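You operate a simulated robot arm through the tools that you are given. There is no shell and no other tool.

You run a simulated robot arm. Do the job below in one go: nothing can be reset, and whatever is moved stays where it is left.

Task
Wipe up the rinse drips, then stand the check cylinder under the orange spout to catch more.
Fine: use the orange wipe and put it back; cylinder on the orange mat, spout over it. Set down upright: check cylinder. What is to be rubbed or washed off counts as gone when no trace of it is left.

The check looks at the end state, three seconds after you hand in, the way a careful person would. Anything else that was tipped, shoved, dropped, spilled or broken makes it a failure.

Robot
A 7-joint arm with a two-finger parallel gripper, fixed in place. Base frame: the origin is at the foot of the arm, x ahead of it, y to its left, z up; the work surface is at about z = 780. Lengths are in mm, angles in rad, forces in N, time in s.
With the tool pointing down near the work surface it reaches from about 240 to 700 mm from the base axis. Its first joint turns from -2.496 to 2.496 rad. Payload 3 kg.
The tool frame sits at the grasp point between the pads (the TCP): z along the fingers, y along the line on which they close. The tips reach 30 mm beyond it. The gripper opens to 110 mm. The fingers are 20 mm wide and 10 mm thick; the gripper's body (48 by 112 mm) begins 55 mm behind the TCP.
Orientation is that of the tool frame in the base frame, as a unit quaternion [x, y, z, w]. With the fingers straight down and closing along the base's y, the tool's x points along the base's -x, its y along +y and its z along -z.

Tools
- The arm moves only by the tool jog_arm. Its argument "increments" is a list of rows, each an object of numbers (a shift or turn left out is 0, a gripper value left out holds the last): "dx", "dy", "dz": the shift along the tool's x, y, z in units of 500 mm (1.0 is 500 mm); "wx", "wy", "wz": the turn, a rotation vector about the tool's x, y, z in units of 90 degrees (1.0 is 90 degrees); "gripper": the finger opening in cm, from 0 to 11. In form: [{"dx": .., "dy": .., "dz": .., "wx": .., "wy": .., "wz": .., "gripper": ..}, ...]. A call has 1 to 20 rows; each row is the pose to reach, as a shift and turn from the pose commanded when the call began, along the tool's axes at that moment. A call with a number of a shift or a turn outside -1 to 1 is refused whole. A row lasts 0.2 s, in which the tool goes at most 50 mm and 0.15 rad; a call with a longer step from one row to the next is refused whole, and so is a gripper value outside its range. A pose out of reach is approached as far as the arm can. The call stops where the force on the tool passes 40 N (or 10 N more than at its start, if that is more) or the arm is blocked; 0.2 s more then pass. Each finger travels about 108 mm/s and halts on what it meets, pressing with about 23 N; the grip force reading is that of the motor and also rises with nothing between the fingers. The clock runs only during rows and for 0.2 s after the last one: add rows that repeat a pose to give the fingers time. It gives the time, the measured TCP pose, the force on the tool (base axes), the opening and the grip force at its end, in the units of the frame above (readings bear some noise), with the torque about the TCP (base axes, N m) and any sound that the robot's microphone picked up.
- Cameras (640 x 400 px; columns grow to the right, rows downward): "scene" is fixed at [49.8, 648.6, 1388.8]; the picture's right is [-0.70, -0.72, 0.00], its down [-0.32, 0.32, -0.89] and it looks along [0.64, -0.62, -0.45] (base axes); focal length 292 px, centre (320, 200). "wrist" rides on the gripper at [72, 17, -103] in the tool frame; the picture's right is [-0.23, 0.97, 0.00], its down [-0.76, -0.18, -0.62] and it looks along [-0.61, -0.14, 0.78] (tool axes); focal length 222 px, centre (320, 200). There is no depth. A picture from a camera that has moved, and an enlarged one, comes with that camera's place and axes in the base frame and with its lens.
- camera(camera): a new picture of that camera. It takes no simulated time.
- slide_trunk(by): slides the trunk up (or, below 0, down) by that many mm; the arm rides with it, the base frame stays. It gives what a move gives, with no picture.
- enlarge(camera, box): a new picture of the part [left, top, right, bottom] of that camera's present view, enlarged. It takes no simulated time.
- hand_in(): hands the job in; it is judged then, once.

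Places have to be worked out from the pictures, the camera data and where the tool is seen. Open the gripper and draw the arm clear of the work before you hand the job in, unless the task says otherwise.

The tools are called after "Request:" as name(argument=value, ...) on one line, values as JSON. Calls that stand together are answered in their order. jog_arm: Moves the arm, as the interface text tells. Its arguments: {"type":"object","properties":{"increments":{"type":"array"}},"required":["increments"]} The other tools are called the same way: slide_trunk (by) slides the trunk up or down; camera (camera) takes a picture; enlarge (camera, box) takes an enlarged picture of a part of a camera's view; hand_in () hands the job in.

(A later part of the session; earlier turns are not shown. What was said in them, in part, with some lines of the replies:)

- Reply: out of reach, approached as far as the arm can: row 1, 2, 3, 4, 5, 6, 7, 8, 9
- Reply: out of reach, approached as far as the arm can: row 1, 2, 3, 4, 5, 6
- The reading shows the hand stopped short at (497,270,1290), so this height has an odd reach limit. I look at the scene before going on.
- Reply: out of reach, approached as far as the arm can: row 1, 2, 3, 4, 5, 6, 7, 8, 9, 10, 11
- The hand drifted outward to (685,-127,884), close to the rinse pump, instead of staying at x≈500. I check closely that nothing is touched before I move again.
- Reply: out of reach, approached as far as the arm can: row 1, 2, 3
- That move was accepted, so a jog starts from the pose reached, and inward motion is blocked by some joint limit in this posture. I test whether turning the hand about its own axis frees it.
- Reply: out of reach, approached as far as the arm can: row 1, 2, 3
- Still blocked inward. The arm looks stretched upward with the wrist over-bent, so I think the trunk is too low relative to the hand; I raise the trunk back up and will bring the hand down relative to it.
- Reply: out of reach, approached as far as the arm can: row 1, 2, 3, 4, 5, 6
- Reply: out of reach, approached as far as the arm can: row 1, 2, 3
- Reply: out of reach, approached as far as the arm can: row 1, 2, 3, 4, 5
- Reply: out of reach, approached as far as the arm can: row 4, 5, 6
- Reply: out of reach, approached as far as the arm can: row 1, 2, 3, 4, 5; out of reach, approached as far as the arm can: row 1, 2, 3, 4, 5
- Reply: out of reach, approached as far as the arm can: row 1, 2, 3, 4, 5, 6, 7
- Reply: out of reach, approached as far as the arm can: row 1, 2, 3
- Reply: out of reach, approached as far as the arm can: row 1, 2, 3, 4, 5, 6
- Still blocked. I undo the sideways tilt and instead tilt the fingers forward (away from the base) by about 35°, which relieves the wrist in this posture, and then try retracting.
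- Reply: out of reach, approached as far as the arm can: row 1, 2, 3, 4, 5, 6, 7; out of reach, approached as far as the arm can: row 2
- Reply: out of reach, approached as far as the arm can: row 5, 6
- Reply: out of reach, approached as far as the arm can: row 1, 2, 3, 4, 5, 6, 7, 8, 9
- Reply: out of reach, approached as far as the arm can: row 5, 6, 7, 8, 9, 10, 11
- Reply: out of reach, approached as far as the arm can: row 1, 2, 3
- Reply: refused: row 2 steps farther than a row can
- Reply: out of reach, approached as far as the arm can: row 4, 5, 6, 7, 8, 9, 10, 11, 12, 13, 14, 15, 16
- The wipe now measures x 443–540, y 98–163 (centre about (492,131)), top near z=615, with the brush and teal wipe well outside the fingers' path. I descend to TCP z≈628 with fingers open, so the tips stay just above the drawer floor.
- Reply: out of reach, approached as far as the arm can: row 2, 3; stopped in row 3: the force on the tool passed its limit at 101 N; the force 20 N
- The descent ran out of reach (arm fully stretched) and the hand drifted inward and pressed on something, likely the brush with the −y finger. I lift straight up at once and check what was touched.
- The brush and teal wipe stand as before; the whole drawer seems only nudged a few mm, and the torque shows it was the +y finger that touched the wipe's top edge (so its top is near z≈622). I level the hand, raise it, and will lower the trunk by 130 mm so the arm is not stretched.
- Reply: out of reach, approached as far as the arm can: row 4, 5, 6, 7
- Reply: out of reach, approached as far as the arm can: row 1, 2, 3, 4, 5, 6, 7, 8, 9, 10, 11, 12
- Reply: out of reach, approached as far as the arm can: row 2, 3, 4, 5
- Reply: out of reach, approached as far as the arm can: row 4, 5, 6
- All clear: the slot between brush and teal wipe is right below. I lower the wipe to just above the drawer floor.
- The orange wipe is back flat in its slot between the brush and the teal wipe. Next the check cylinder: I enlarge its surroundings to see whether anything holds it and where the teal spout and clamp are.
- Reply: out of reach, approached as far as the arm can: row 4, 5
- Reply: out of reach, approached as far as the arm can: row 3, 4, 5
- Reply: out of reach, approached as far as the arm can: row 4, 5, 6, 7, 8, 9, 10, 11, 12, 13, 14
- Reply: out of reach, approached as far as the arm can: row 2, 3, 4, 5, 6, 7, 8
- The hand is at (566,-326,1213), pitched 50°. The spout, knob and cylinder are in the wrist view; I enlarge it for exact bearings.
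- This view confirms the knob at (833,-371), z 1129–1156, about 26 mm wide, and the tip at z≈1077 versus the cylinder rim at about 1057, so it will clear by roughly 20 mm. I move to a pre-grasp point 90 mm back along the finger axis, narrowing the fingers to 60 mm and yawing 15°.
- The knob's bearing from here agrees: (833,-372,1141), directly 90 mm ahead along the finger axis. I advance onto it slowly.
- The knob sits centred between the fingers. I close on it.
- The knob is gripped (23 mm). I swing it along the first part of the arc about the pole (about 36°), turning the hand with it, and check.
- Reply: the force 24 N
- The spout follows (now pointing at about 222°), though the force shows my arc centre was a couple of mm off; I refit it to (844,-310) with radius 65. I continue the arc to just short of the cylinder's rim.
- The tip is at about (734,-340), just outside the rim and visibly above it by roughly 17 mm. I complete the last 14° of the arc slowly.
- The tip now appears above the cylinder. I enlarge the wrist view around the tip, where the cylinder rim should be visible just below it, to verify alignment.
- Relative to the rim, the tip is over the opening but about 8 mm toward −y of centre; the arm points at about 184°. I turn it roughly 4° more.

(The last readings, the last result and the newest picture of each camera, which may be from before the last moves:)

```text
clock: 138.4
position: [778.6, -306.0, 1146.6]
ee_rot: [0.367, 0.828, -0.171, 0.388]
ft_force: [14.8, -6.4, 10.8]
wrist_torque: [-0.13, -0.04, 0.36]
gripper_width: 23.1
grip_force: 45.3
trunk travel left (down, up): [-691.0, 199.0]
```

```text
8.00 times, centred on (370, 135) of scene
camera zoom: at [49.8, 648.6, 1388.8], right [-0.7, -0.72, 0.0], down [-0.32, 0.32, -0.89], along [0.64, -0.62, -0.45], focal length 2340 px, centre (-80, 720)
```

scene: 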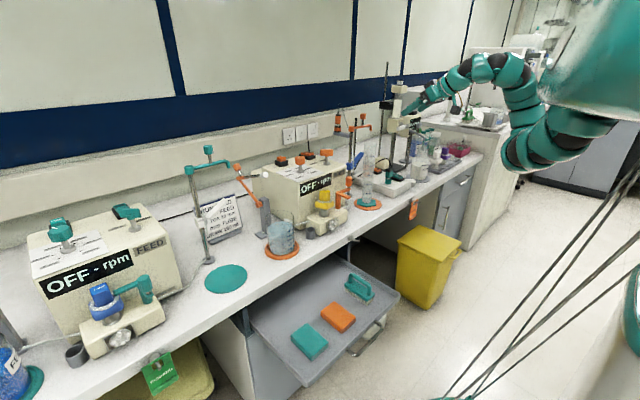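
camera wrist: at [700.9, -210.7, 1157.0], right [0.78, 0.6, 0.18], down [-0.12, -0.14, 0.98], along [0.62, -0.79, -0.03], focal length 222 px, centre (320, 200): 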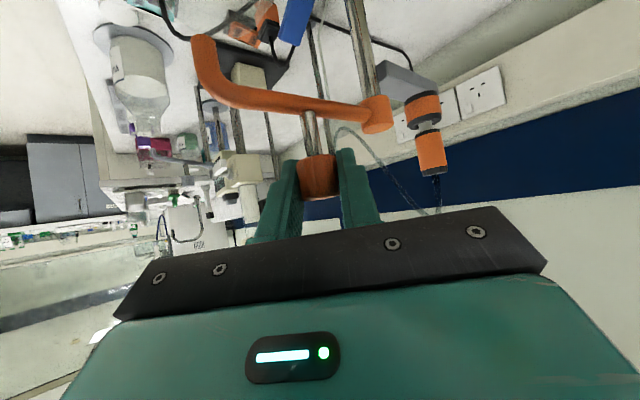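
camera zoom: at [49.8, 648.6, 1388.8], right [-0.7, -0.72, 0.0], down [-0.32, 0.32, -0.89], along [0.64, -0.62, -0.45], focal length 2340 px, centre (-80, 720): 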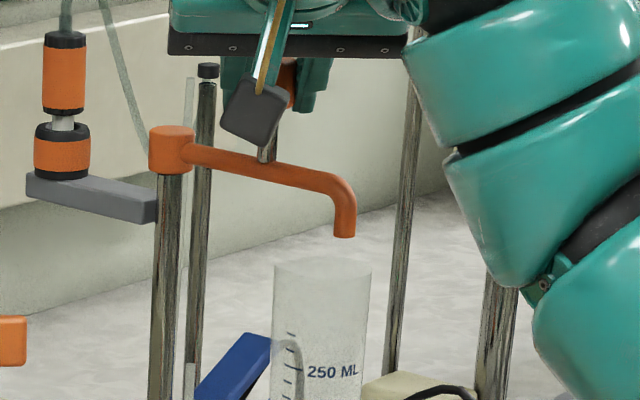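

Closer: the drop point is now at about 0.4 of the rim radius from centre. I turn another 2–3° and relieve the built-up grip force slightly.

Request:
jog_arm(increments=[{"dx": 0.0001, "dy": 0.003, "dz": -0.0013, "wx": 0.0107, "wz": 0.0089, "gripper": 1.5}, {"dx": 0.0001, "dy": 0.006, "dz": -0.0027, "wx": 0.0214, "wz": 0.0178, "gripper": 1.5}, {"dx": 0.0001, "dy": 0.006, "dz": -0.0027, "wx": 0.0214, "wz": 0.0178, "gripper": 1.5}])

Request:
enlarge(camera="scene", box=[350, 110, 390, 160])

```text
clock: 139.2
position: [778.1, -306.5, 1147.6]
ee_rot: [0.387, 0.82, -0.179, 0.383]
ft_force: [1.9, -14.5, 3.5]
wrist_torque: [-0.12, 0.14, 0.27]
gripper_width: 23.3
grip_force: 45.0
trunk travel left (down, up): [-691.0, 199.0]
```

```text
8.00 times, centred on (370, 135) of scene
camera zoom: at [49.8, 648.6, 1388.8], right [-0.7, -0.72, 0.0], down [-0.32, 0.32, -0.89], along [0.64, -0.62, -0.45], focal length 2340 px, centre (-80, 720)
```

zoom: 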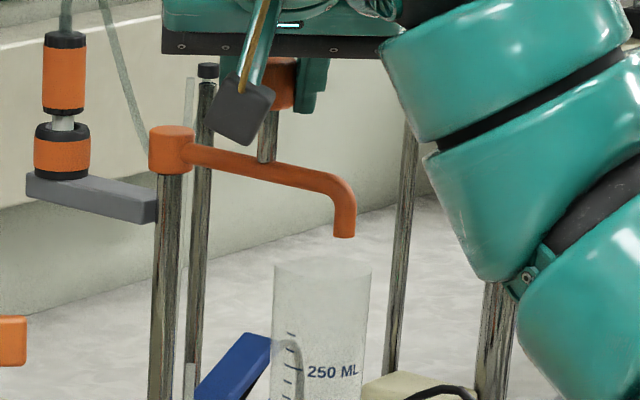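

The tip no longer moves with a further push (14 N sideways), so the arm is apparently at its end stop, with the tip inside the cylinder's opening. I back off the stress by 1.5 mm, open the fingers and retreat along the finger axis to look.

Request:
jog_arm(increments=[{"dy": -0.002, "dz": 0.0017, "gripper": 1.5}, {"dy": -0.002, "dz": 0.0017, "gripper": 3}, {"dy": -0.002, "dz": 0.0017, "gripper": 4.5}, {"dy": -0.002, "dz": 0.0017, "gripper": 6}, {"dy": -0.002, "dz": 0.0017, "gripper": 6}])

Request:
camera(camera="wrist")

Request:
enlarge(camera="scene", box=[350, 110, 390, 160])

```text
clock: 140.4
position: [778.9, -304.8, 1146.9]
ee_rot: [0.385, 0.82, -0.179, 0.383]
ft_force: [0.3, 0.1, -0.1]
wrist_torque: [-0.02, 0.0, 0.01]
gripper_width: 60.0
grip_force: 0.0
trunk travel left (down, up): [-691.0, 199.0]
```

```text
taken
camera wrist: at [713.1, -195.8, 1157.1], right [0.84, 0.51, 0.18], down [-0.13, -0.12, 0.98], along [0.52, -0.85, -0.04], focal length 222 px, centre (320, 200)
```

wrist: 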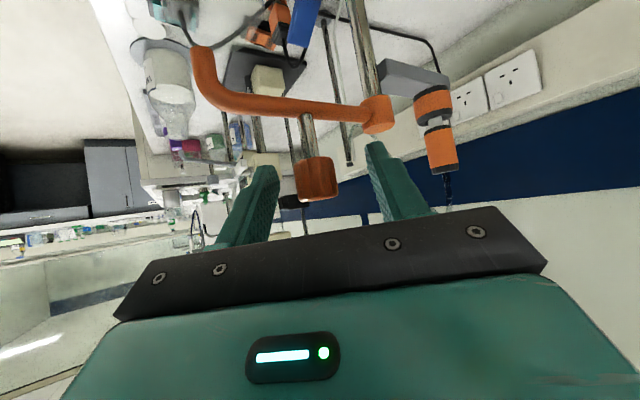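

```text
8.00 times, centred on (370, 135) of scene
camera zoom: at [49.8, 648.6, 1388.8], right [-0.7, -0.72, 0.0], down [-0.32, 0.32, -0.89], along [0.64, -0.62, -0.45], focal length 2340 px, centre (-80, 720)
```

zoom: 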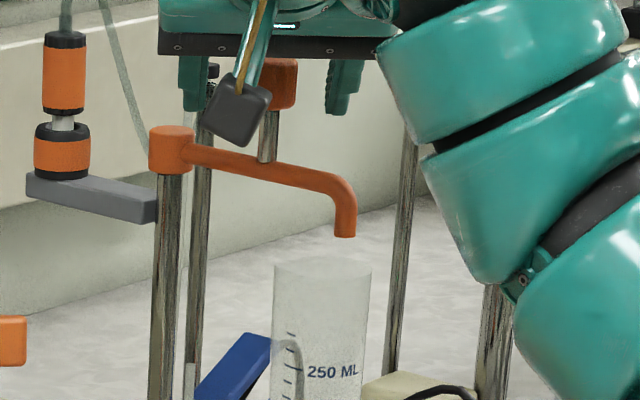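

Released cleanly with the spout holding its place. I retreat along the finger axis and look from there.

Request:
jog_arm(increments=[{"dz": -0.04}, {"dz": -0.09}, {"dz": -0.15}, {"dz": -0.21}, {"dz": -0.24}, {"dz": -0.24}])

Request:
camera(camera="wrist")

Request:
camera(camera="scene")

```text
clock: 141.8
position: [718.9, -233.0, 1225.9]
ee_rot: [0.384, 0.82, -0.179, 0.385]
ft_force: [-0.1, 0.2, -0.1]
wrist_torque: [-0.02, 0.03, 0.02]
gripper_width: 59.8
grip_force: 0.0
trunk travel left (down, up): [-691.0, 199.0]
```

```text
taken
camera wrist: at [653.6, -125.2, 1235.1], right [0.84, 0.51, 0.18], down [-0.13, -0.12, 0.98], along [0.52, -0.85, -0.04], focal length 222 px, centre (320, 200)
```

wrist: 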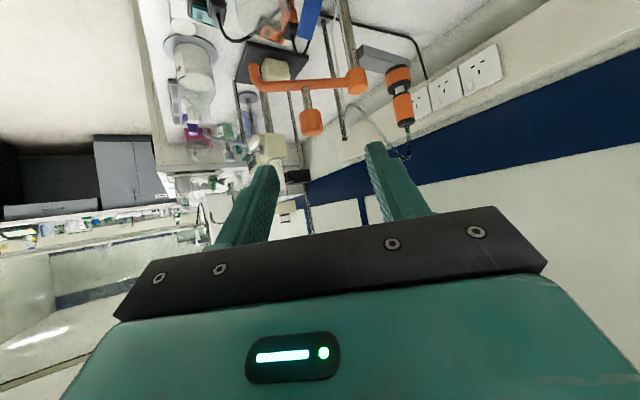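

```text
taken
```

scene: 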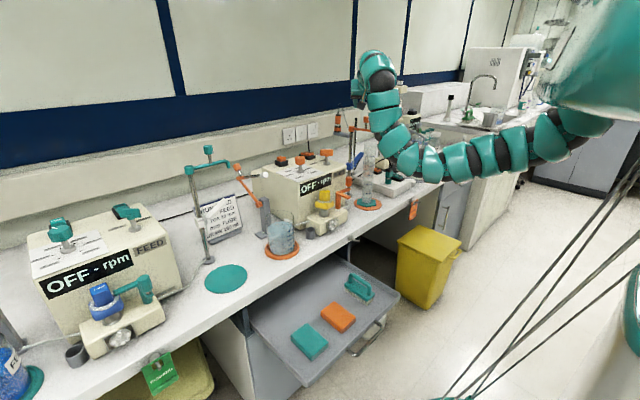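

I enlarge this view: both the tip and the cylinder's rim beneath it should be visible from this side.

Request:
enlarge(camera="wrist", box=[200, 0, 320, 100])

Request:
enlarge(camera="scene", box=[345, 105, 400, 215])

```text
4.00 times, centred on (260, 50) of wrist
camera zoom: at [653.6, -125.2, 1235.1], right [0.84, 0.51, 0.18], down [-0.13, -0.12, 0.98], along [0.52, -0.85, -0.04], focal length 888 px, centre (560, 800)
```

zoom: 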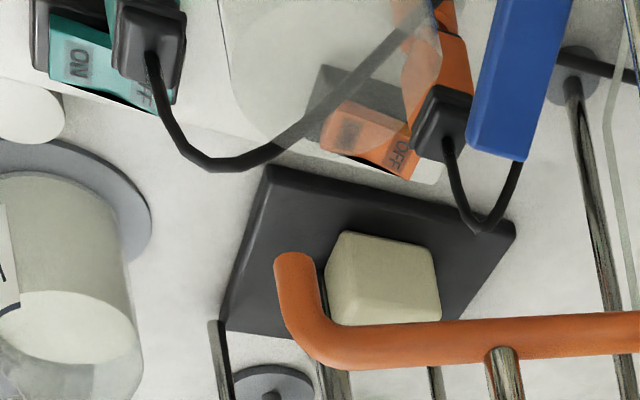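

```text
3.64 times, centred on (372, 160) of scene
camera zoom: at [49.8, 648.6, 1388.8], right [-0.7, -0.72, 0.0], down [-0.32, 0.32, -0.89], along [0.64, -0.62, -0.45], focal length 1064 px, centre (129, 346)
```

zoom: 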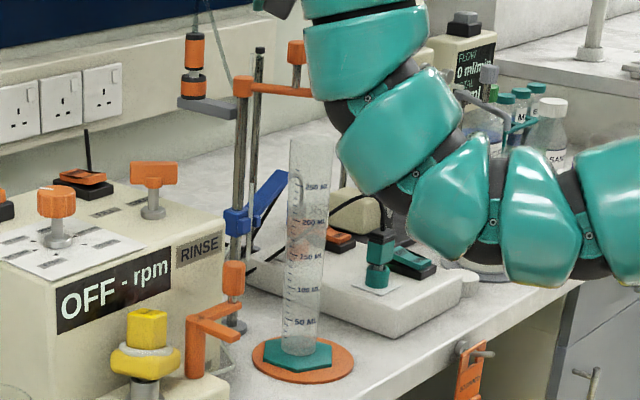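

Combining this view with the scene view, the tip sits about 15 mm nearer the robot (−x) than the cylinder's axis: inside the opening but not well centred. I will shift the cylinder about 11 mm toward the robot, still within the mat. First I back the arm off to the front view.

Request:
jog_arm(increments=[{"dx": 0.0038, "dy": -0.037, "dz": -0.0047, "wx": -0.053, "wz": -0.044}, {"dx": 0.0077, "dy": -0.0745, "dz": -0.0094, "wx": -0.107, "wz": -0.089}, {"dx": 0.0115, "dy": -0.112, "dz": -0.0141, "wx": -0.16, "wz": -0.133}, {"dx": 0.0153, "dy": -0.149, "dz": -0.0189, "wx": -0.213, "wz": -0.178}, {"dx": 0.0191, "dy": -0.186, "dz": -0.0236, "wx": -0.267, "wz": -0.222}, {"dx": 0.023, "dy": -0.2235, "dz": -0.0283, "wx": -0.32, "wz": -0.267}, {"dx": 0.0268, "dy": -0.261, "dz": -0.033, "wx": -0.374, "wz": -0.311}, {"dx": 0.0306, "dy": -0.298, "dz": -0.0377, "wx": -0.427, "wz": -0.3555}, {"dx": 0.0306, "dy": -0.298, "dz": -0.0377, "wx": -0.427, "wz": -0.3555}])

Request:
camera(camera="wrist")

Request:
camera(camera="scene")

```text
clock: 143.8
position: [609.5, -307.1, 1222.3]
ee_rot: [0.024, 0.904, -0.026, 0.427]
ft_force: [0.5, -0.9, 0.5]
wrist_torque: [0.02, -0.02, 0.01]
gripper_width: 60.1
grip_force: 0.1
out of reach, approached as far as the arm can: row 8, 9
trunk travel left (down, up): [-691.0, 199.0]
```

```text
taken
camera wrist: at [485.9, -280.8, 1230.3], right [0.21, 0.97, 0.15], down [-0.01, -0.15, 0.99], along [0.98, -0.21, -0.03], focal length 222 px, centre (320, 200)
```

wrist: 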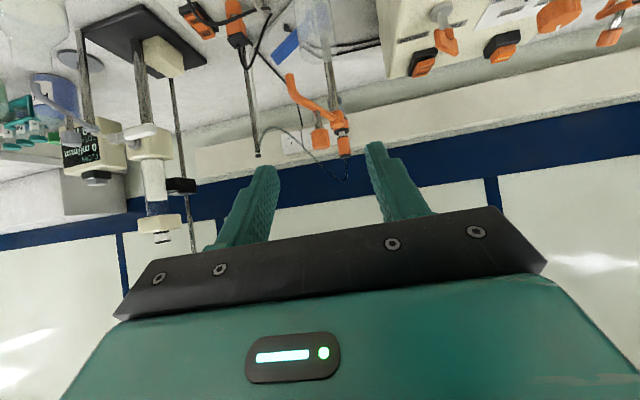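

```text
taken
```

scene: 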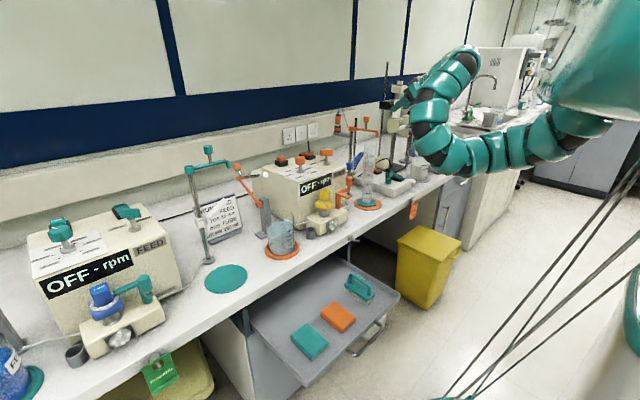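

From the front, the tip seems further toward −y than before. I enlarge both views to check whether the spout moved after release.

Request:
enlarge(camera="scene", box=[345, 105, 395, 215])

Request:
enlarge(camera="wrist", box=[250, 20, 390, 170])

```text
3.64 times, centred on (370, 160) of scene
camera zoom: at [49.8, 648.6, 1388.8], right [-0.7, -0.72, 0.0], down [-0.32, 0.32, -0.89], along [0.64, -0.62, -0.45], focal length 1064 px, centre (138, 346)
```

zoom: 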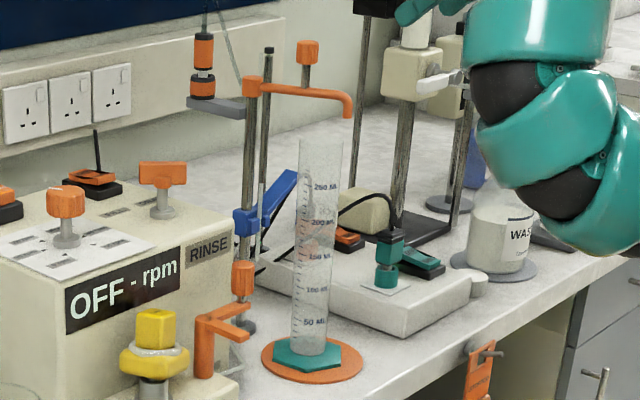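

```text
2.67 times, centred on (320, 95) of wrist
camera zoom: at [485.9, -280.8, 1230.3], right [0.21, 0.97, 0.15], down [-0.01, -0.15, 0.99], along [0.98, -0.21, -0.03], focal length 592 px, centre (320, 480)
```

zoom: 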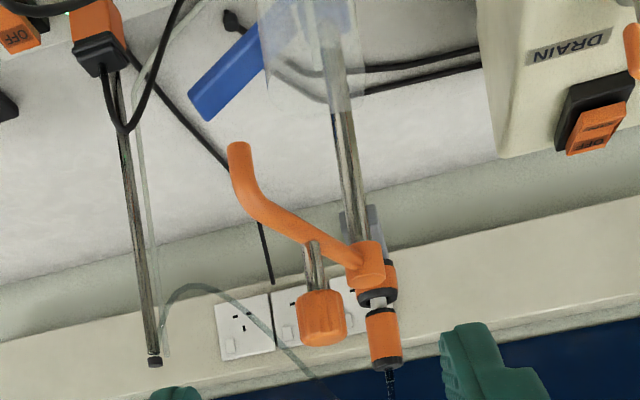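

The spout has swung back by roughly 20° since I let go. I wait two seconds with the arm still to see whether it is drifting (a spring) or was only displaced.

Request:
jog_arm(increments=[{"dx": 0}, {"dx": 0}, {"dx": 0}, {"dx": 0}, {"dx": 0}, {"dx": 0}, {"dx": 0}, {"dx": 0}, {"dx": 0}, {"dx": 0}])

Request:
enlarge(camera="wrist", box=[250, 20, 390, 170])

Request:
enlarge(camera="scene", box=[345, 105, 395, 215])

```text
clock: 146.1
position: [610.2, -307.1, 1221.8]
ee_rot: [0.025, 0.904, -0.027, 0.426]
ft_force: [-0.1, -0.6, -0.4]
wrist_torque: [0.0, 0.02, 0.04]
gripper_width: 59.8
grip_force: 0.0
trunk travel left (down, up): [-691.0, 199.0]
```

```text
2.67 times, centred on (320, 95) of wrist
camera zoom: at [486.3, -280.4, 1230.2], right [0.21, 0.97, 0.15], down [-0.01, -0.15, 0.99], along [0.98, -0.21, -0.03], focal length 592 px, centre (320, 480)
```

zoom: 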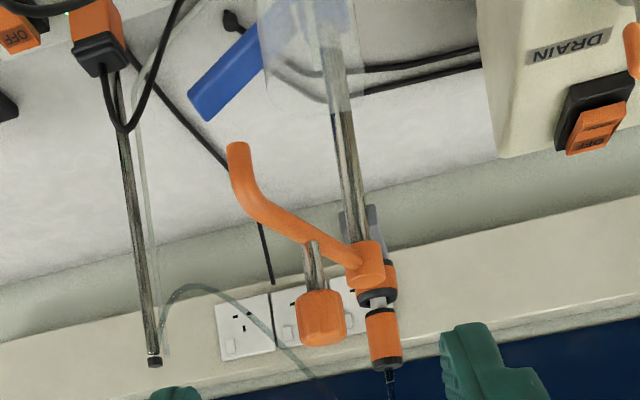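

```text
3.64 times, centred on (370, 160) of scene
camera zoom: at [49.8, 648.6, 1388.8], right [-0.7, -0.72, 0.0], down [-0.32, 0.32, -0.89], along [0.64, -0.62, -0.45], focal length 1064 px, centre (138, 346)
```

zoom: 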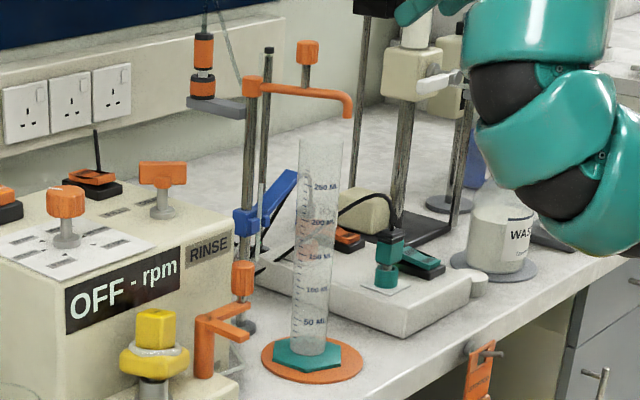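

The spout stays put now, so it was displaced during my retreat rather than sprung. I enlarge the rim region to measure the cylinder's own position properly before deciding on any correction.

Request:
enlarge(camera="wrist", box=[280, 0, 370, 90])

Request:
enlarge(camera="scene", box=[345, 180, 390, 215])

```text
4.44 times, centred on (325, 45) of wrist
camera zoom: at [486.3, -280.4, 1230.2], right [0.21, 0.97, 0.15], down [-0.01, -0.15, 0.99], along [0.98, -0.21, -0.03], focal length 987 px, centre (298, 889)
```

zoom: 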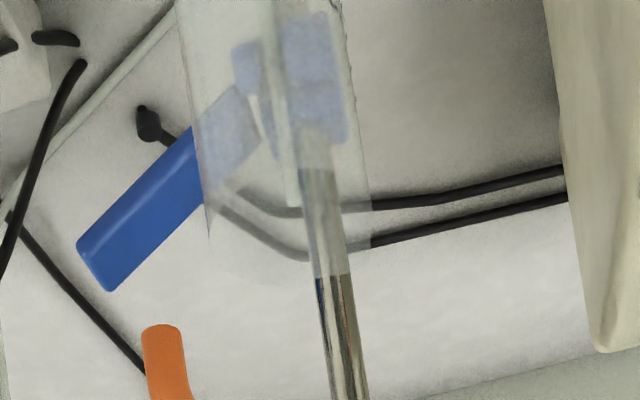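

```text
11.43 times, centred on (368, 198) of scene
camera zoom: at [49.8, 648.6, 1388.8], right [-0.7, -0.72, 0.0], down [-0.32, 0.32, -0.89], along [0.64, -0.62, -0.45], focal length 3343 px, centre (-223, 229)
```

zoom: 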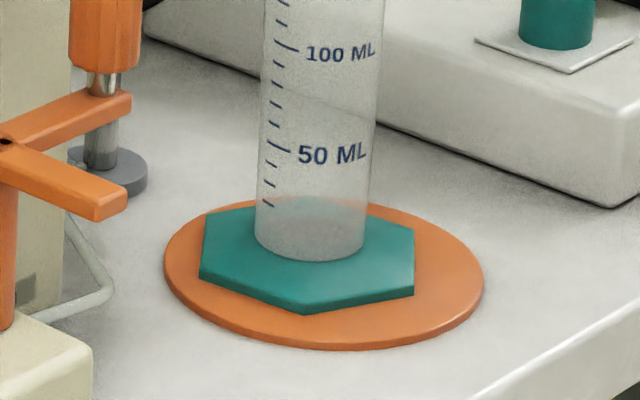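

The foot is about 9 mm further from the robot than the mat's centre (so the tube stood 8 mm ahead of my TCP in the grip). I will regrip it from the front and move it about 9 mm toward the robot, which centres it both on the mat and under the spout's end position. I bring the hand back to horizontal in front of it.

Request:
jog_arm(increments=[{"dx": 0.065, "dy": 0.0005, "dz": 0.038, "wx": -0.008, "wy": -0.073, "gripper": 7}, {"dx": 0.129, "dy": 0.001, "dz": 0.076, "wx": -0.016, "wy": -0.147, "gripper": 8}, {"dx": 0.194, "dy": 0.0015, "dz": 0.114, "wx": -0.024, "wy": -0.22, "gripper": 9}, {"dx": 0.258, "dy": 0.002, "dz": 0.152, "wx": -0.032, "wy": -0.294, "gripper": 10}, {"dx": 0.323, "dy": 0.0025, "dz": 0.19, "wx": -0.04, "wy": -0.367, "gripper": 10}, {"dx": 0.387, "dy": 0.003, "dz": 0.2287, "wx": -0.048, "wy": -0.4407, "gripper": 10}, {"dx": 0.387, "dy": 0.003, "dz": 0.2287, "wx": -0.048, "wy": -0.4407, "gripper": 10}])

Request:
camera(camera="scene")

```text
clock: 147.8
position: [604.1, -361.4, 1099.5]
ee_rot: [-0.012, 0.647, -0.102, 0.756]
ft_force: [0.4, 0.0, 0.3]
wrist_torque: [0.02, -0.04, 0.01]
gripper_width: 100.0
grip_force: 0.0
out of reach, approached as far as the arm can: row 1, 2, 3, 4, 5
trunk travel left (down, up): [-691.0, 199.0]
stopped in row 7: the arm was blocked; the commanded pose is now the measured one
```

```text
taken
```

scene: 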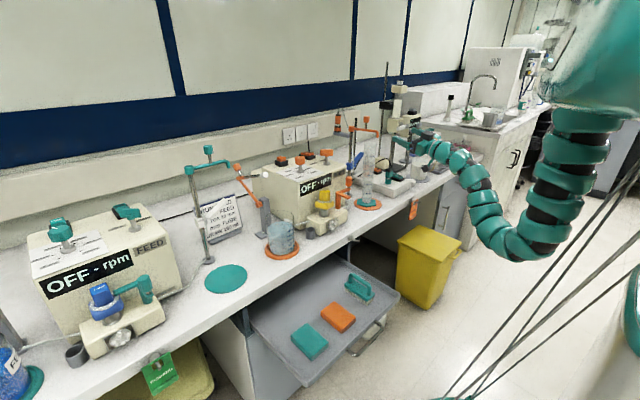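

The call stopped with "the arm was blocked" at (604,-361,1100) though the tool feels no force. I enlarge the scene to see what the arm may be touching.

Request:
enlarge(camera="scene", box=[380, 80, 620, 280])

Request:
camera(camera="wrist")

```text
2.00 times, centred on (500, 180) of scene
camera zoom: at [49.8, 648.6, 1388.8], right [-0.7, -0.72, 0.0], down [-0.32, 0.32, -0.89], along [0.64, -0.62, -0.45], focal length 585 px, centre (-40, 240)
```

zoom: 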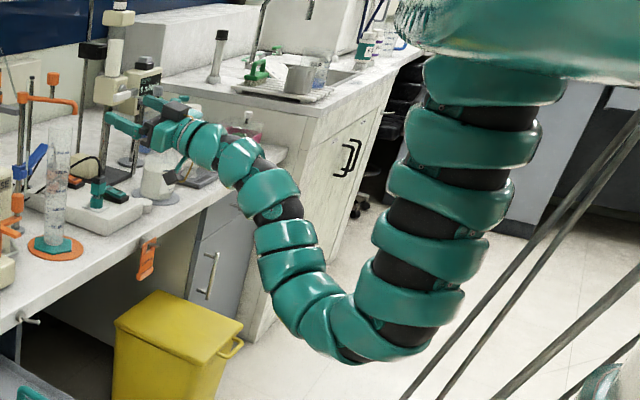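

```text
taken
camera wrist: at [516.0, -345.9, 1008.9], right [0.1, 0.99, 0.08], down [-0.74, 0.02, 0.67], along [0.66, -0.12, 0.74], focal length 222 px, centre (320, 200)
```

wrist: 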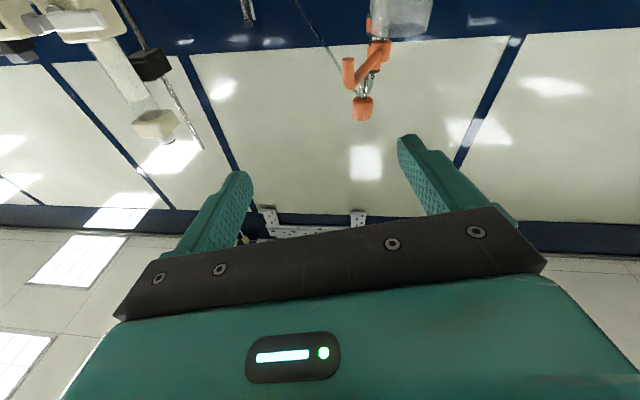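

Nothing is visibly touching; the hand is merely twisted at a posture limit with the upper arm hanging. I move gently to a lower, more extended pose at (600,-310,960) while levelling the hand.

Request:
jog_arm(increments=[{"dx": 0.05, "dy": 0.028, "dz": -0.013, "wx": -0.016, "wy": 0.02, "wz": 0.02}, {"dx": 0.102, "dy": 0.056, "dz": -0.026, "wx": -0.032, "wy": 0.039, "wz": 0.041}, {"dx": 0.153, "dy": 0.085, "dz": -0.039, "wx": -0.049, "wy": 0.059, "wz": 0.062}, {"dx": 0.204, "dy": 0.113, "dz": -0.052, "wx": -0.065, "wy": 0.078, "wz": 0.082}, {"dx": 0.255, "dy": 0.141, "dz": -0.065, "wx": -0.081, "wy": 0.098, "wz": 0.103}, {"dx": 0.255, "dy": 0.141, "dz": -0.065, "wx": -0.081, "wy": 0.098, "wz": 0.103}])

Request:
camera(camera="scene")

```text
clock: 149.2
position: [601.9, -311.1, 960.1]
ee_rot: [0.0, 0.707, 0.0, 0.707]
ft_force: [0.3, 0.6, 0.3]
wrist_torque: [-0.02, 0.02, -0.03]
gripper_width: 99.9
grip_force: 0.0
trunk travel left (down, up): [-691.0, 199.0]
```

```text
taken
```

scene: 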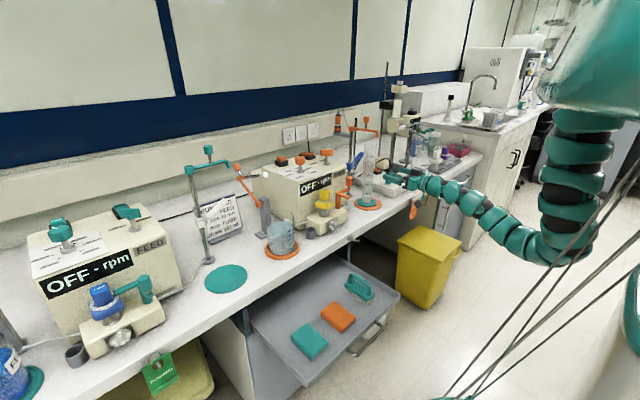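

Level and in reach at (602,-311,960). I lower to z≈917 and advance around the tube again, 7 mm deeper than before so the tube sits at the pads' centre.

Request:
jog_arm(increments=[{"dx": 0.04, "dy": 0.002, "dz": 0.02}, {"dx": 0.08, "dy": 0.002, "dz": 0.07}, {"dx": 0.086, "dy": 0.002, "dz": 0.14}, {"dx": 0.086, "dy": 0.002, "dz": 0.2}, {"dx": 0.086, "dy": 0.002, "dz": 0.245}, {"dx": 0.086, "dy": 0.002, "dz": 0.265}, {"dx": 0.086, "dy": 0.002, "dz": 0.272}, {"dx": 0.086, "dy": 0.002, "dz": 0.272}])

Request:
enlarge(camera="wrist", box=[200, 60, 440, 240])

Request:
enlarge(camera="scene", box=[330, 110, 410, 220])

```text
clock: 151.1
position: [736.2, -307.9, 916.1]
ee_rot: [-0.001, 0.708, 0.001, 0.707]
ft_force: [0.2, 0.3, -0.2]
wrist_torque: [0.0, -0.03, 0.02]
gripper_width: 99.9
grip_force: 0.1
trunk travel left (down, up): [-691.0, 199.0]
```

```text
2.22 times, centred on (320, 150) of wrist
camera zoom: at [633.6, -291.5, 842.5], right [0.0, 0.97, 0.23], down [-0.62, -0.18, 0.76], along [0.78, -0.14, 0.61], focal length 494 px, centre (320, 311)
```

zoom: 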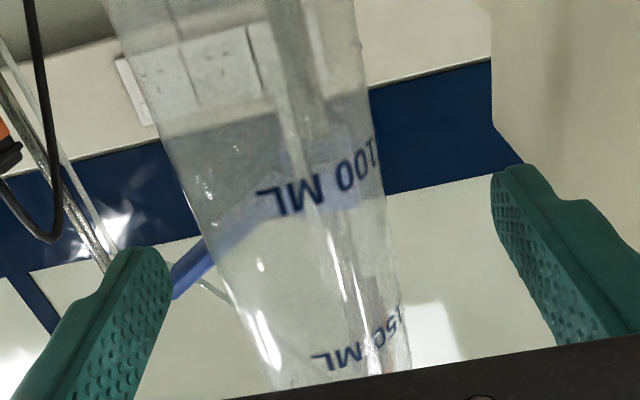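

```text
3.64 times, centred on (370, 165) of scene
camera zoom: at [49.8, 648.6, 1388.8], right [-0.7, -0.72, 0.0], down [-0.32, 0.32, -0.89], along [0.64, -0.62, -0.45], focal length 1064 px, centre (138, 327)
```

zoom: 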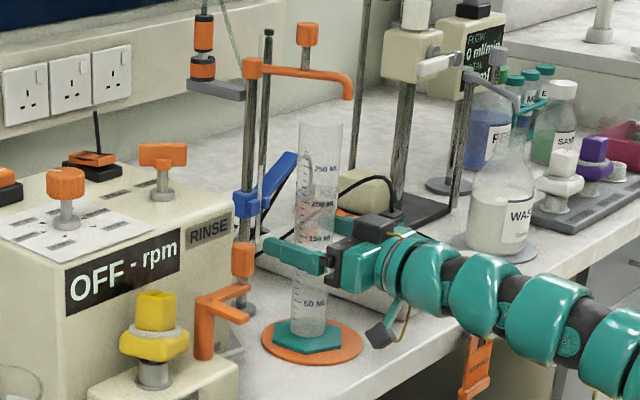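

The tube is centred between the pads. I close on it gently.

Request:
jog_arm(increments=[{"gripper": 8.5}, {"gripper": 7}, {"gripper": 6}, {"gripper": 5}, {"gripper": 4.4}, {"gripper": 3.8}, {"gripper": 3.2}, {"gripper": 2.5}, {"gripper": 2.5}])

```text
clock: 153.1
position: [735.1, -308.2, 917.0]
ee_rot: [-0.001, 0.707, 0.0, 0.707]
ft_force: [0.4, 0.9, 0.9]
wrist_torque: [-0.04, 0.02, 0.0]
gripper_width: 40.2
grip_force: 23.1
trunk travel left (down, up): [-691.0, 199.0]
```

Held at 40 mm. I lift 4 mm, shift 9 mm toward the robot (and 1 mm toward +y), and lower again.

Request:
jog_arm(increments=[{"dx": -0.003}, {"dx": -0.008}, {"dx": -0.008}, {"dx": -0.008, "dy": 0.001, "dz": -0.006}, {"dx": -0.008, "dy": 0.002, "dz": -0.013}, {"dx": -0.008, "dy": 0.002, "dz": -0.019}, {"dx": -0.008, "dy": 0.002, "dz": -0.019}, {"dx": -0.004, "dy": 0.002, "dz": -0.019}, {"dx": -0.001, "dy": 0.002, "dz": -0.019}, {"dx": -0.001, "dy": 0.002, "dz": -0.019}])

Request:
enlarge(camera="scene", box=[345, 180, 390, 215])

```text
clock: 155.2
position: [726.9, -307.7, 916.7]
ee_rot: [-0.001, 0.708, 0.001, 0.706]
ft_force: [0.8, -0.3, -1.3]
wrist_torque: [-0.03, 0.01, 0.02]
gripper_width: 40.6
grip_force: 23.1
trunk travel left (down, up): [-691.0, 199.0]
```

```text
11.43 times, centred on (368, 198) of scene
camera zoom: at [49.8, 648.6, 1388.8], right [-0.7, -0.72, 0.0], down [-0.32, 0.32, -0.89], along [0.64, -0.62, -0.45], focal length 3343 px, centre (-223, 229)
```

zoom: 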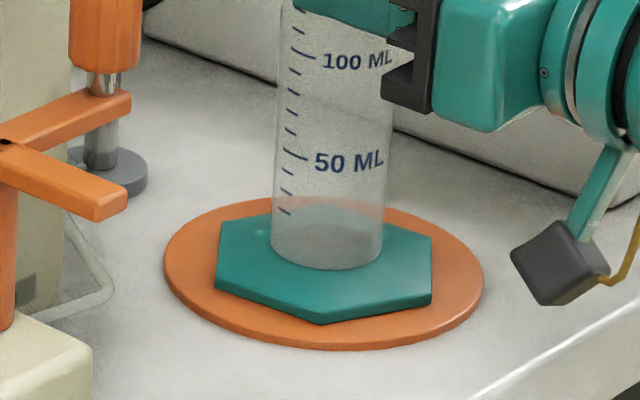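

Now the foot is centred on the mat in the enlarged view. I lower the last fraction of a mm until contact.

Request:
jog_arm(increments=[{"dx": 0.0015}, {"dx": 0.0025}, {"dx": 0.0025}])

```text
clock: 156.1
position: [725.9, -307.0, 915.1]
ee_rot: [-0.001, 0.708, 0.001, 0.707]
ft_force: [-0.1, -0.6, 1.6]
wrist_torque: [-0.05, -0.01, 0.01]
gripper_width: 40.5
grip_force: 23.0
trunk travel left (down, up): [-691.0, 199.0]
```

Request:
jog_arm(increments=[{"dx": 0.001}, {"dx": 0.0016}, {"dx": 0.0016}])

```text
clock: 156.8
position: [725.9, -308.4, 915.0]
ee_rot: [-0.001, 0.707, 0.0, 0.708]
ft_force: [0.2, -1.0, 8.7]
wrist_torque: [0.07, 0.26, 0.01]
gripper_width: 40.2
grip_force: 23.0
trunk travel left (down, up): [-691.0, 199.0]
```

Firm contact (8.7 N). I ease slightly, open the fingers gradually, and check that it stands.

Request:
jog_arm(increments=[{"dx": -0.0008}, {"dx": -0.0008, "gripper": 4.3}, {"dx": -0.0008, "gripper": 4.8}, {"dx": -0.0008, "gripper": 6}, {"dx": -0.0008, "gripper": 8}, {"dx": -0.0008, "gripper": 10}, {"dx": -0.0008, "gripper": 10}, {"dx": -0.0008, "gripper": 10}])

Request:
enlarge(camera="scene", box=[330, 110, 410, 220])

```text
clock: 158.7
position: [726.7, -307.1, 915.3]
ee_rot: [-0.001, 0.708, 0.0, 0.706]
ft_force: [0.3, -0.7, 0.3]
wrist_torque: [0.0, -0.02, 0.02]
gripper_width: 99.9
grip_force: 0.0
trunk travel left (down, up): [-691.0, 199.0]
```

```text
3.64 times, centred on (370, 165) of scene
camera zoom: at [49.8, 648.6, 1388.8], right [-0.7, -0.72, 0.0], down [-0.32, 0.32, -0.89], along [0.64, -0.62, -0.45], focal length 1064 px, centre (138, 327)
```

zoom: 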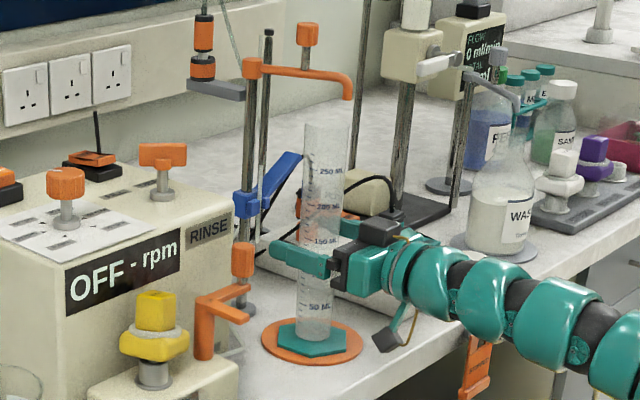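

The cylinder stands centred and upright. I back straight out and then raise the hand, pitching to 50° with closed fingers, to push the spout the remaining way by its knob from the −y side.

Request:
jog_arm(increments=[{"dz": -0.03}, {"dz": -0.08}, {"dz": -0.15}, {"dz": -0.23}, {"dz": -0.3}, {"dz": -0.36}, {"dz": -0.36}])

Request:
jog_arm(increments=[{"dx": -0.07, "wy": 0.08, "gripper": 8}, {"dx": -0.15, "wy": 0.16, "gripper": 6}, {"dx": -0.24, "wy": 0.24, "gripper": 4}, {"dx": -0.33, "wy": 0.33, "gripper": 2}, {"dx": -0.42, "wy": 0.42, "gripper": 0}, {"dx": -0.5, "wy": 0.444, "gripper": 0}, {"dx": -0.59, "wy": 0.444, "gripper": 0}, {"dx": -0.59, "wy": 0.444, "gripper": 0}])

Request:
enlarge(camera="wrist", box=[240, 20, 400, 200])

Request:
camera(camera="scene")

```text
clock: 160.2
position: [546.0, -309.0, 915.8]
ee_rot: [-0.001, 0.708, 0.001, 0.706]
ft_force: [0.9, 0.1, 0.0]
wrist_torque: [-0.02, 0.01, 0.02]
gripper_width: 100.1
grip_force: 0.2
trunk travel left (down, up): [-691.0, 199.0]
```

```text
clock: 162.1
position: [561.0, -319.7, 1223.1]
ee_rot: [0.0, 0.907, 0.001, 0.421]
ft_force: [-0.8, -0.2, 1.8]
wrist_torque: [-0.03, 0.18, -0.01]
gripper_width: 0.1
grip_force: 22.7
out of reach, approached as far as the arm can: row 2, 3, 4, 5, 6, 7, 8
trunk travel left (down, up): [-691.0, 199.0]
```

```text
2.22 times, centred on (320, 110) of wrist
camera zoom: at [436.6, -302.3, 1232.4], right [0.15, 0.97, 0.17], down [0.02, -0.18, 0.98], along [0.99, -0.14, -0.04], focal length 494 px, centre (320, 400)
```

zoom: 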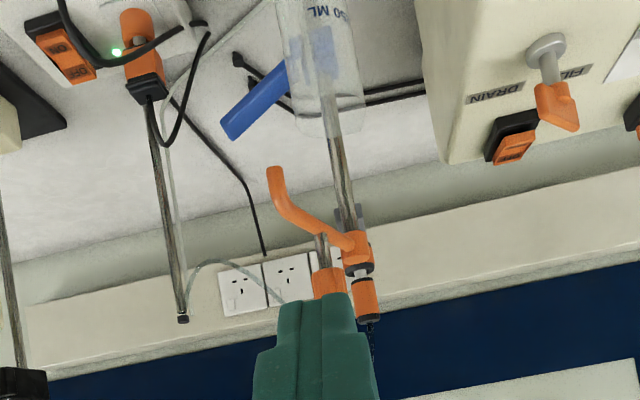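

```text
taken
```

scene: 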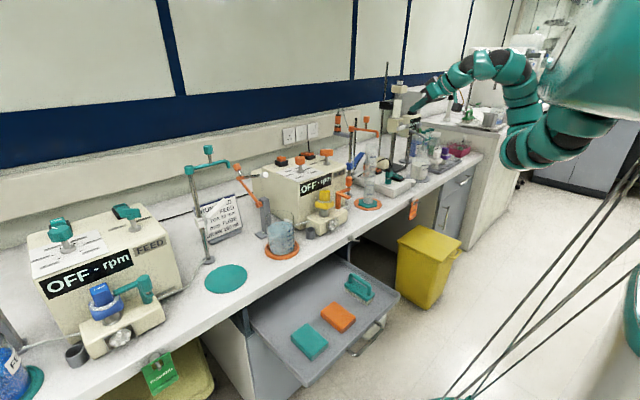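

The knob is at about (784,-330) and the tip at (735,-346). I move the closed fingers to beside the knob on its −y side, first to a point 90 mm back along the finger axis.

Request:
jog_arm(increments=[{"dx": -0.033, "dy": -0.017, "dz": 0.053, "gripper": 0}, {"dx": -0.066, "dy": -0.034, "dz": 0.105, "gripper": 0}, {"dx": -0.099, "dy": -0.052, "dz": 0.158, "gripper": 0}, {"dx": -0.132, "dy": -0.069, "dz": 0.211, "gripper": 0}, {"dx": -0.165, "dy": -0.086, "dz": 0.2636, "gripper": 0}, {"dx": -0.165, "dy": -0.086, "dz": 0.2636, "gripper": 0}])

Request:
camera(camera="wrist")

```text
clock: 163.4
position: [714.0, -361.5, 1200.5]
ee_rot: [-0.002, 0.907, 0.001, 0.422]
ft_force: [0.1, 0.1, -0.3]
wrist_torque: [0.01, -0.01, 0.03]
gripper_width: 0.1
grip_force: 22.8
trunk travel left (down, up): [-691.0, 199.0]
```

```text
taken
camera wrist: at [590.7, -344.6, 1210.4], right [0.14, 0.97, 0.17], down [0.01, -0.18, 0.98], along [0.99, -0.14, -0.04], focal length 222 px, centre (320, 200)
```

wrist: 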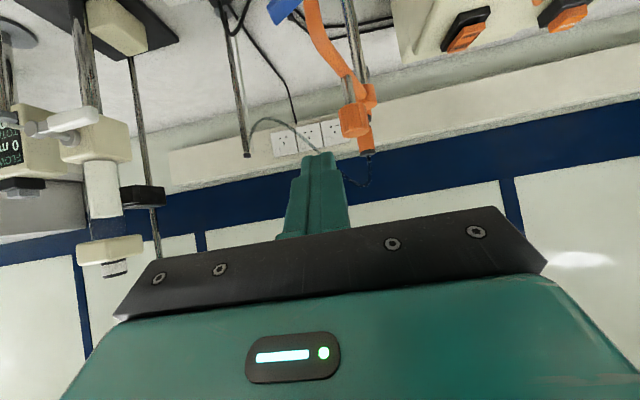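

The knob lies to the right of the fingers' line at y≈−330, with the fingers at y≈−362. I advance alongside it.

Request:
jog_arm(increments=[{"dz": 0.05, "gripper": 0}, {"dz": 0.1, "gripper": 0}, {"dz": 0.15, "gripper": 0}, {"dz": 0.18, "gripper": 0}, {"dz": 0.18, "gripper": 0}])

Request:
camera(camera="wrist")

Request:
enlarge(camera="scene", box=[340, 95, 400, 165])

```text
clock: 164.7
position: [785.2, -361.5, 1144.8]
ee_rot: [-0.001, 0.907, 0.0, 0.422]
ft_force: [-0.4, -0.5, 0.0]
wrist_torque: [0.0, 0.03, 0.01]
gripper_width: 0.0
grip_force: 23.4
trunk travel left (down, up): [-691.0, 199.0]
```

```text
taken
camera wrist: at [660.4, -344.7, 1153.5], right [0.14, 0.97, 0.17], down [0.01, -0.18, 0.98], along [0.99, -0.14, -0.04], focal length 222 px, centre (320, 200)
```

wrist: 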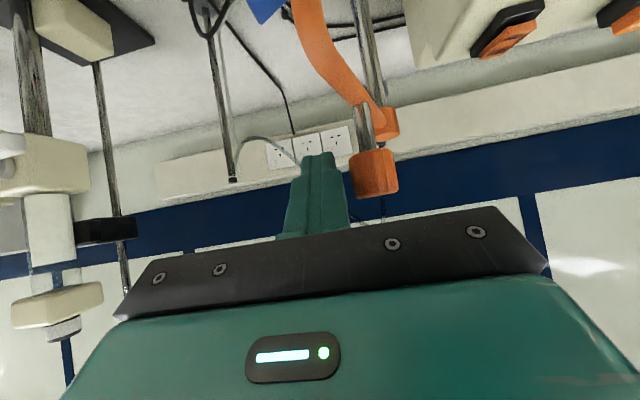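

```text
5.71 times, centred on (370, 130) of scene
camera zoom: at [49.8, 648.6, 1388.8], right [-0.7, -0.72, 0.0], down [-0.32, 0.32, -0.89], along [0.64, -0.62, -0.45], focal length 1671 px, centre (34, 600)
```

zoom: 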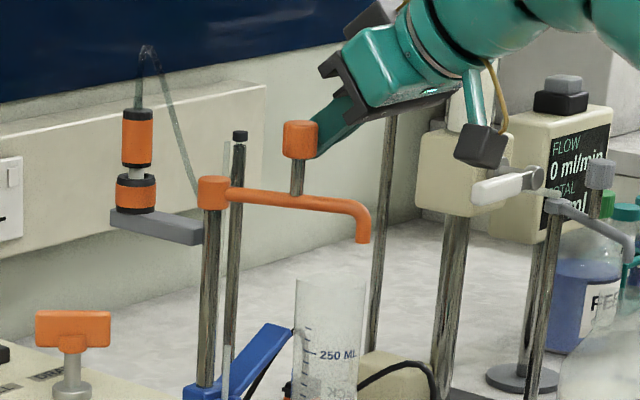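

The fingers are right beside the knob without contact. I push slowly toward +y by about 26 mm and check the tip.

Request:
jog_arm(increments=[{"dy": 0.01, "gripper": 0}, {"dy": 0.02, "gripper": 0}, {"dy": 0.03, "gripper": 0}, {"dy": 0.038, "gripper": 0}, {"dy": 0.045, "gripper": 0}, {"dy": 0.051, "gripper": 0}, {"dy": 0.051, "gripper": 0}])

Request:
enlarge(camera="scene", box=[350, 110, 390, 160])

Request:
camera(camera="wrist")

```text
clock: 166.2
position: [784.1, -336.1, 1143.6]
ee_rot: [0.0, 0.906, 0.0, 0.423]
ft_force: [0.1, -1.4, 0.8]
wrist_torque: [0.02, 0.0, -0.02]
gripper_width: 0.1
grip_force: 22.7
trunk travel left (down, up): [-691.0, 199.0]
```

```text
8.00 times, centred on (370, 135) of scene
camera zoom: at [49.8, 648.6, 1388.8], right [-0.7, -0.72, 0.0], down [-0.32, 0.32, -0.89], along [0.64, -0.62, -0.45], focal length 2340 px, centre (-80, 720)
```

zoom: 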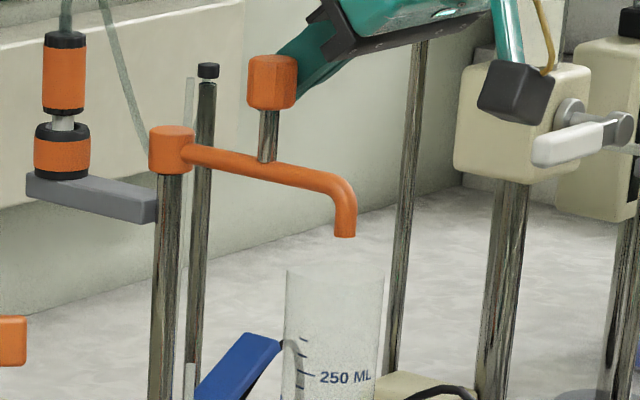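

```text
taken
camera wrist: at [659.7, -318.8, 1154.1], right [0.14, 0.97, 0.17], down [0.01, -0.18, 0.98], along [0.99, -0.14, -0.04], focal length 222 px, centre (320, 200)
```

wrist: 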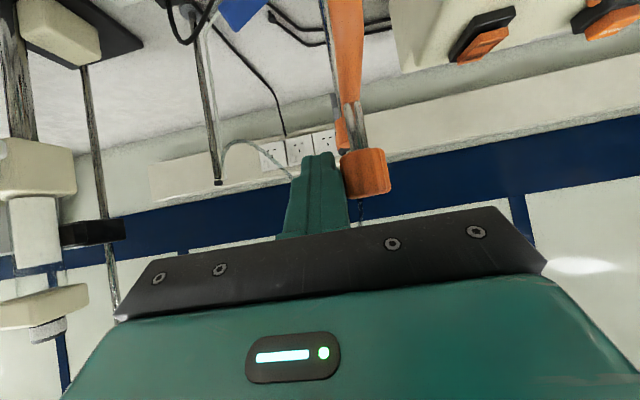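

The tip is now right over the cylinder's opening (about 3 mm sideways from centre in this view). I slide the fingers away from the knob toward −y and retreat along their axis, then re-check.

Request:
jog_arm(increments=[{"dy": -0.02, "gripper": 0}, {"dy": -0.05, "gripper": 0}, {"dy": -0.06, "dz": -0.04, "gripper": 0}, {"dy": -0.06, "dz": -0.11, "gripper": 0}, {"dy": -0.06, "dz": -0.18, "gripper": 0}, {"dy": -0.06, "dz": -0.2, "gripper": 0}])

Request:
enlarge(camera="scene", box=[350, 110, 390, 160])

Request:
enlarge(camera="wrist", box=[280, 0, 420, 150])

```text
clock: 167.7
position: [708.2, -365.6, 1208.1]
ee_rot: [0.0, 0.907, 0.0, 0.421]
ft_force: [0.5, 0.0, -0.5]
wrist_torque: [-0.02, 0.02, 0.02]
gripper_width: 0.0
grip_force: 23.1
trunk travel left (down, up): [-691.0, 199.0]
```

```text
8.00 times, centred on (370, 135) of scene
camera zoom: at [49.8, 648.6, 1388.8], right [-0.7, -0.72, 0.0], down [-0.32, 0.32, -0.89], along [0.64, -0.62, -0.45], focal length 2340 px, centre (-80, 720)
```

zoom: 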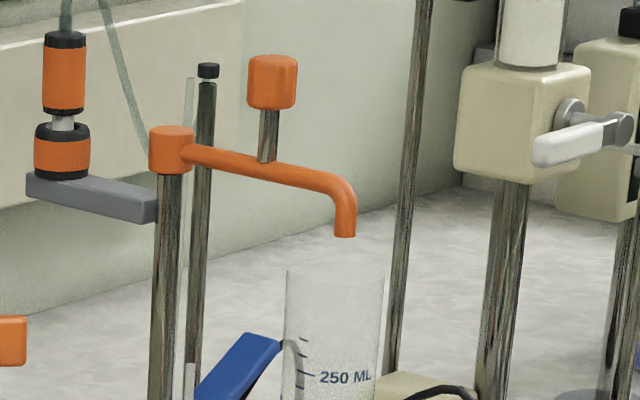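

```text
2.67 times, centred on (350, 75) of wrist
camera zoom: at [583.0, -348.4, 1218.1], right [0.15, 0.97, 0.17], down [0.01, -0.18, 0.98], along [0.99, -0.14, -0.04], focal length 592 px, centre (240, 533)
```

zoom: 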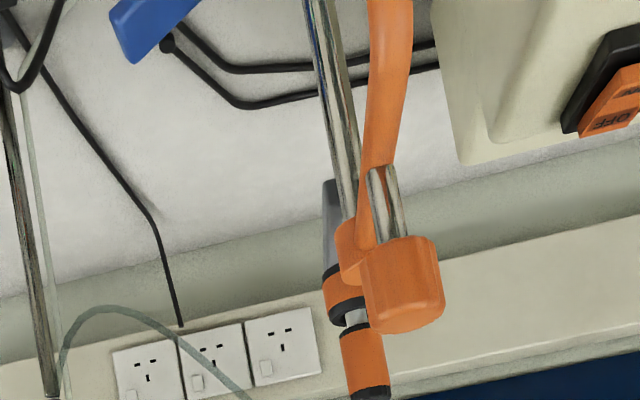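

The spout stays where it was pushed, pointing straight along −x with its tip over the cylinder. I back the hand away further and verify from the front.

Request:
jog_arm(increments=[{"dx": 0.05, "dy": 0.02, "dz": -0.06}, {"dx": 0.1, "dy": 0.04, "dz": -0.12}, {"dx": 0.14, "dy": 0.06, "dz": -0.17}, {"dx": 0.17, "dy": 0.08, "dz": -0.2}, {"dx": 0.17, "dy": 0.08, "dz": -0.2}])

Request:
enlarge(camera="wrist", box=[250, 0, 400, 170])

Request:
camera(camera="scene")

```text
clock: 168.8
position: [576.8, -326.4, 1207.7]
ee_rot: [-0.001, 0.907, 0.001, 0.422]
ft_force: [0.1, -0.5, -0.1]
wrist_torque: [0.01, 0.0, 0.0]
gripper_width: 0.1
grip_force: 23.1
trunk travel left (down, up): [-691.0, 199.0]
```

```text
2.35 times, centred on (325, 85) of wrist
camera zoom: at [452.2, -309.0, 1218.0], right [0.14, 0.97, 0.17], down [0.01, -0.18, 0.98], along [0.99, -0.14, -0.04], focal length 523 px, centre (308, 471)
```

zoom: 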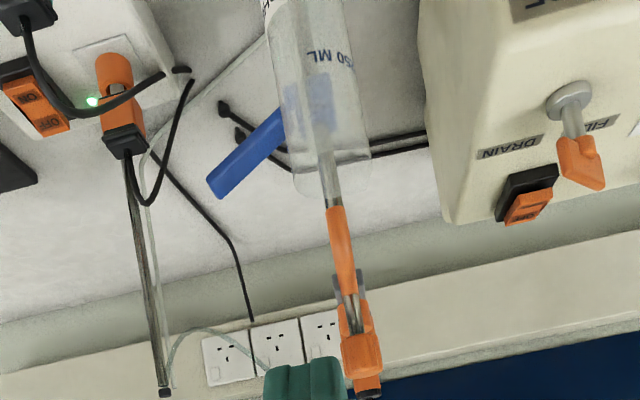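

```text
taken
```

scene: 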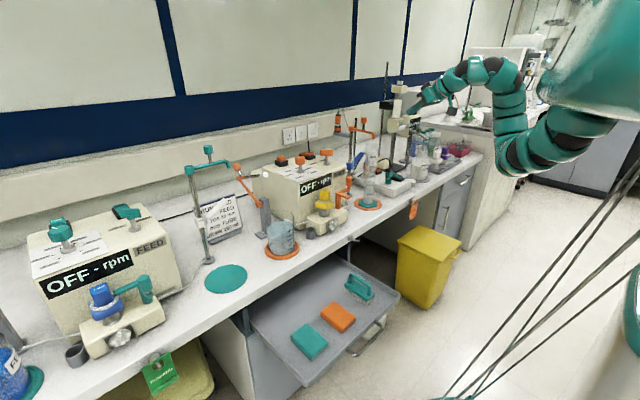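

Front and scene views agree: the tip is over the middle of the cylinder's opening (within about 4 mm), the cylinder stands centred on the mat. I open the gripper and raise the trunk to draw the arm clear.

Request:
jog_arm(increments=[{"dz": -0.03, "gripper": 3}, {"dz": -0.05, "gripper": 6}, {"dz": -0.05, "gripper": 9}, {"dz": -0.05, "gripper": 11}, {"dz": -0.05, "gripper": 11}])

Request:
slide_trunk(by=150)

Request:
camera(camera="scene")

Request:
enlarge(camera="scene", box=[320, 100, 410, 220])

Request:
enlarge(camera="scene", box=[240, 250, 410, 390])

```text
clock: 170.1
position: [557.9, -327.4, 1222.1]
ee_rot: [-0.001, 0.907, 0.0, 0.421]
ft_force: [0.7, 0.2, -0.3]
wrist_torque: [-0.01, -0.04, 0.0]
gripper_width: 110.0
grip_force: 0.1
trunk travel left (down, up): [-691.0, 199.0]
```

```text
clock: 171.8
position: [559.5, -325.3, 1373.8]
ee_rot: [0.0, 0.906, 0.0, 0.423]
ft_force: [-0.1, 1.1, 0.3]
wrist_torque: [-0.01, 0.02, 0.01]
gripper_width: 109.9
grip_force: 0.1
trunk travel left (down, up): [-841.0, 49.0]
```

```text
taken
```

scene: 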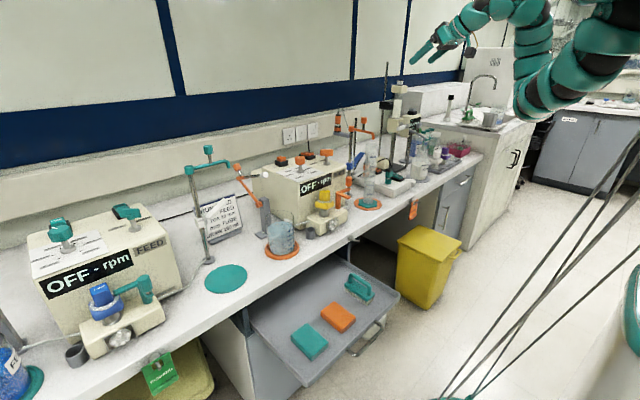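

```text
3.33 times, centred on (365, 160) of scene
camera zoom: at [49.8, 648.6, 1388.8], right [-0.7, -0.72, 0.0], down [-0.32, 0.32, -0.89], along [0.64, -0.62, -0.45], focal length 975 px, centre (170, 333)
```

zoom: 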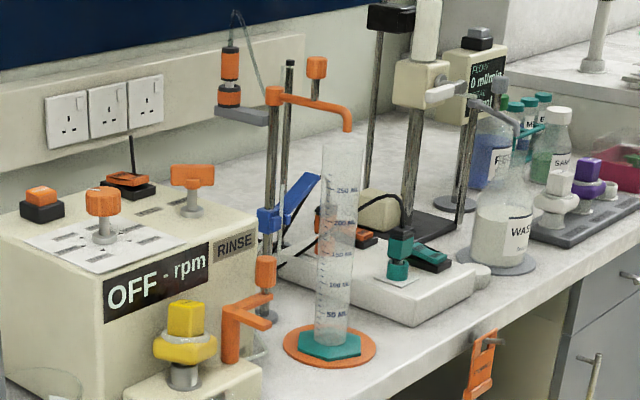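

```text
2.86 times, centred on (325, 320) of scene
camera zoom: at [49.8, 648.6, 1388.8], right [-0.7, -0.72, 0.0], down [-0.32, 0.32, -0.89], along [0.64, -0.62, -0.45], focal length 836 px, centre (306, -143)
```

zoom: 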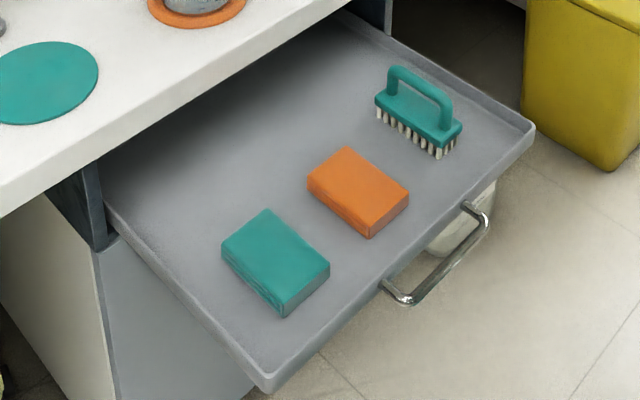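

The mat is clean, the cylinder stands upright and centred on the orange mat with the orange spout over it. The orange wipe lies back between the teal wipe and the brush. The drawer rests about 8 mm further in than at the start, pushed by the early contact. The arm is clear with the gripper open, so I hand in.

Request:
hand_in()

```text
The job is handed in.
```

The job is handed in, but the wipe drawer sits about 8 mm further in than it started. My first descent for the wipe ran out of reach and a finger hit the wipe's top edge at about 101 N, and the drawer was pushed in around then. I left it there because pulling it back risked disturbing more than it fixed. Nothing tipped or slid inside the drawer: the brush and teal wipe moved only with it.

- **Drips:** I rubbed the orange mat with the orange wipe, and the enlarged view showed no trace left.
- **Orange wipe:** it is back flat in the drawer, between the brush and the teal wipe.
- **Check cylinder:** it stands upright on the orange mat, centred. My first placement was about 9 mm off, so I gripped it again and moved it.
- **Orange spout:** I swung it over the cylinder. It slipped back about 20° when I first let go, so I pushed it round again by its knob, and it then stayed put. The tip is within about 4 mm of the middle of the cylinder's opening.

The gripper is open and the arm is raised clear of the bench.
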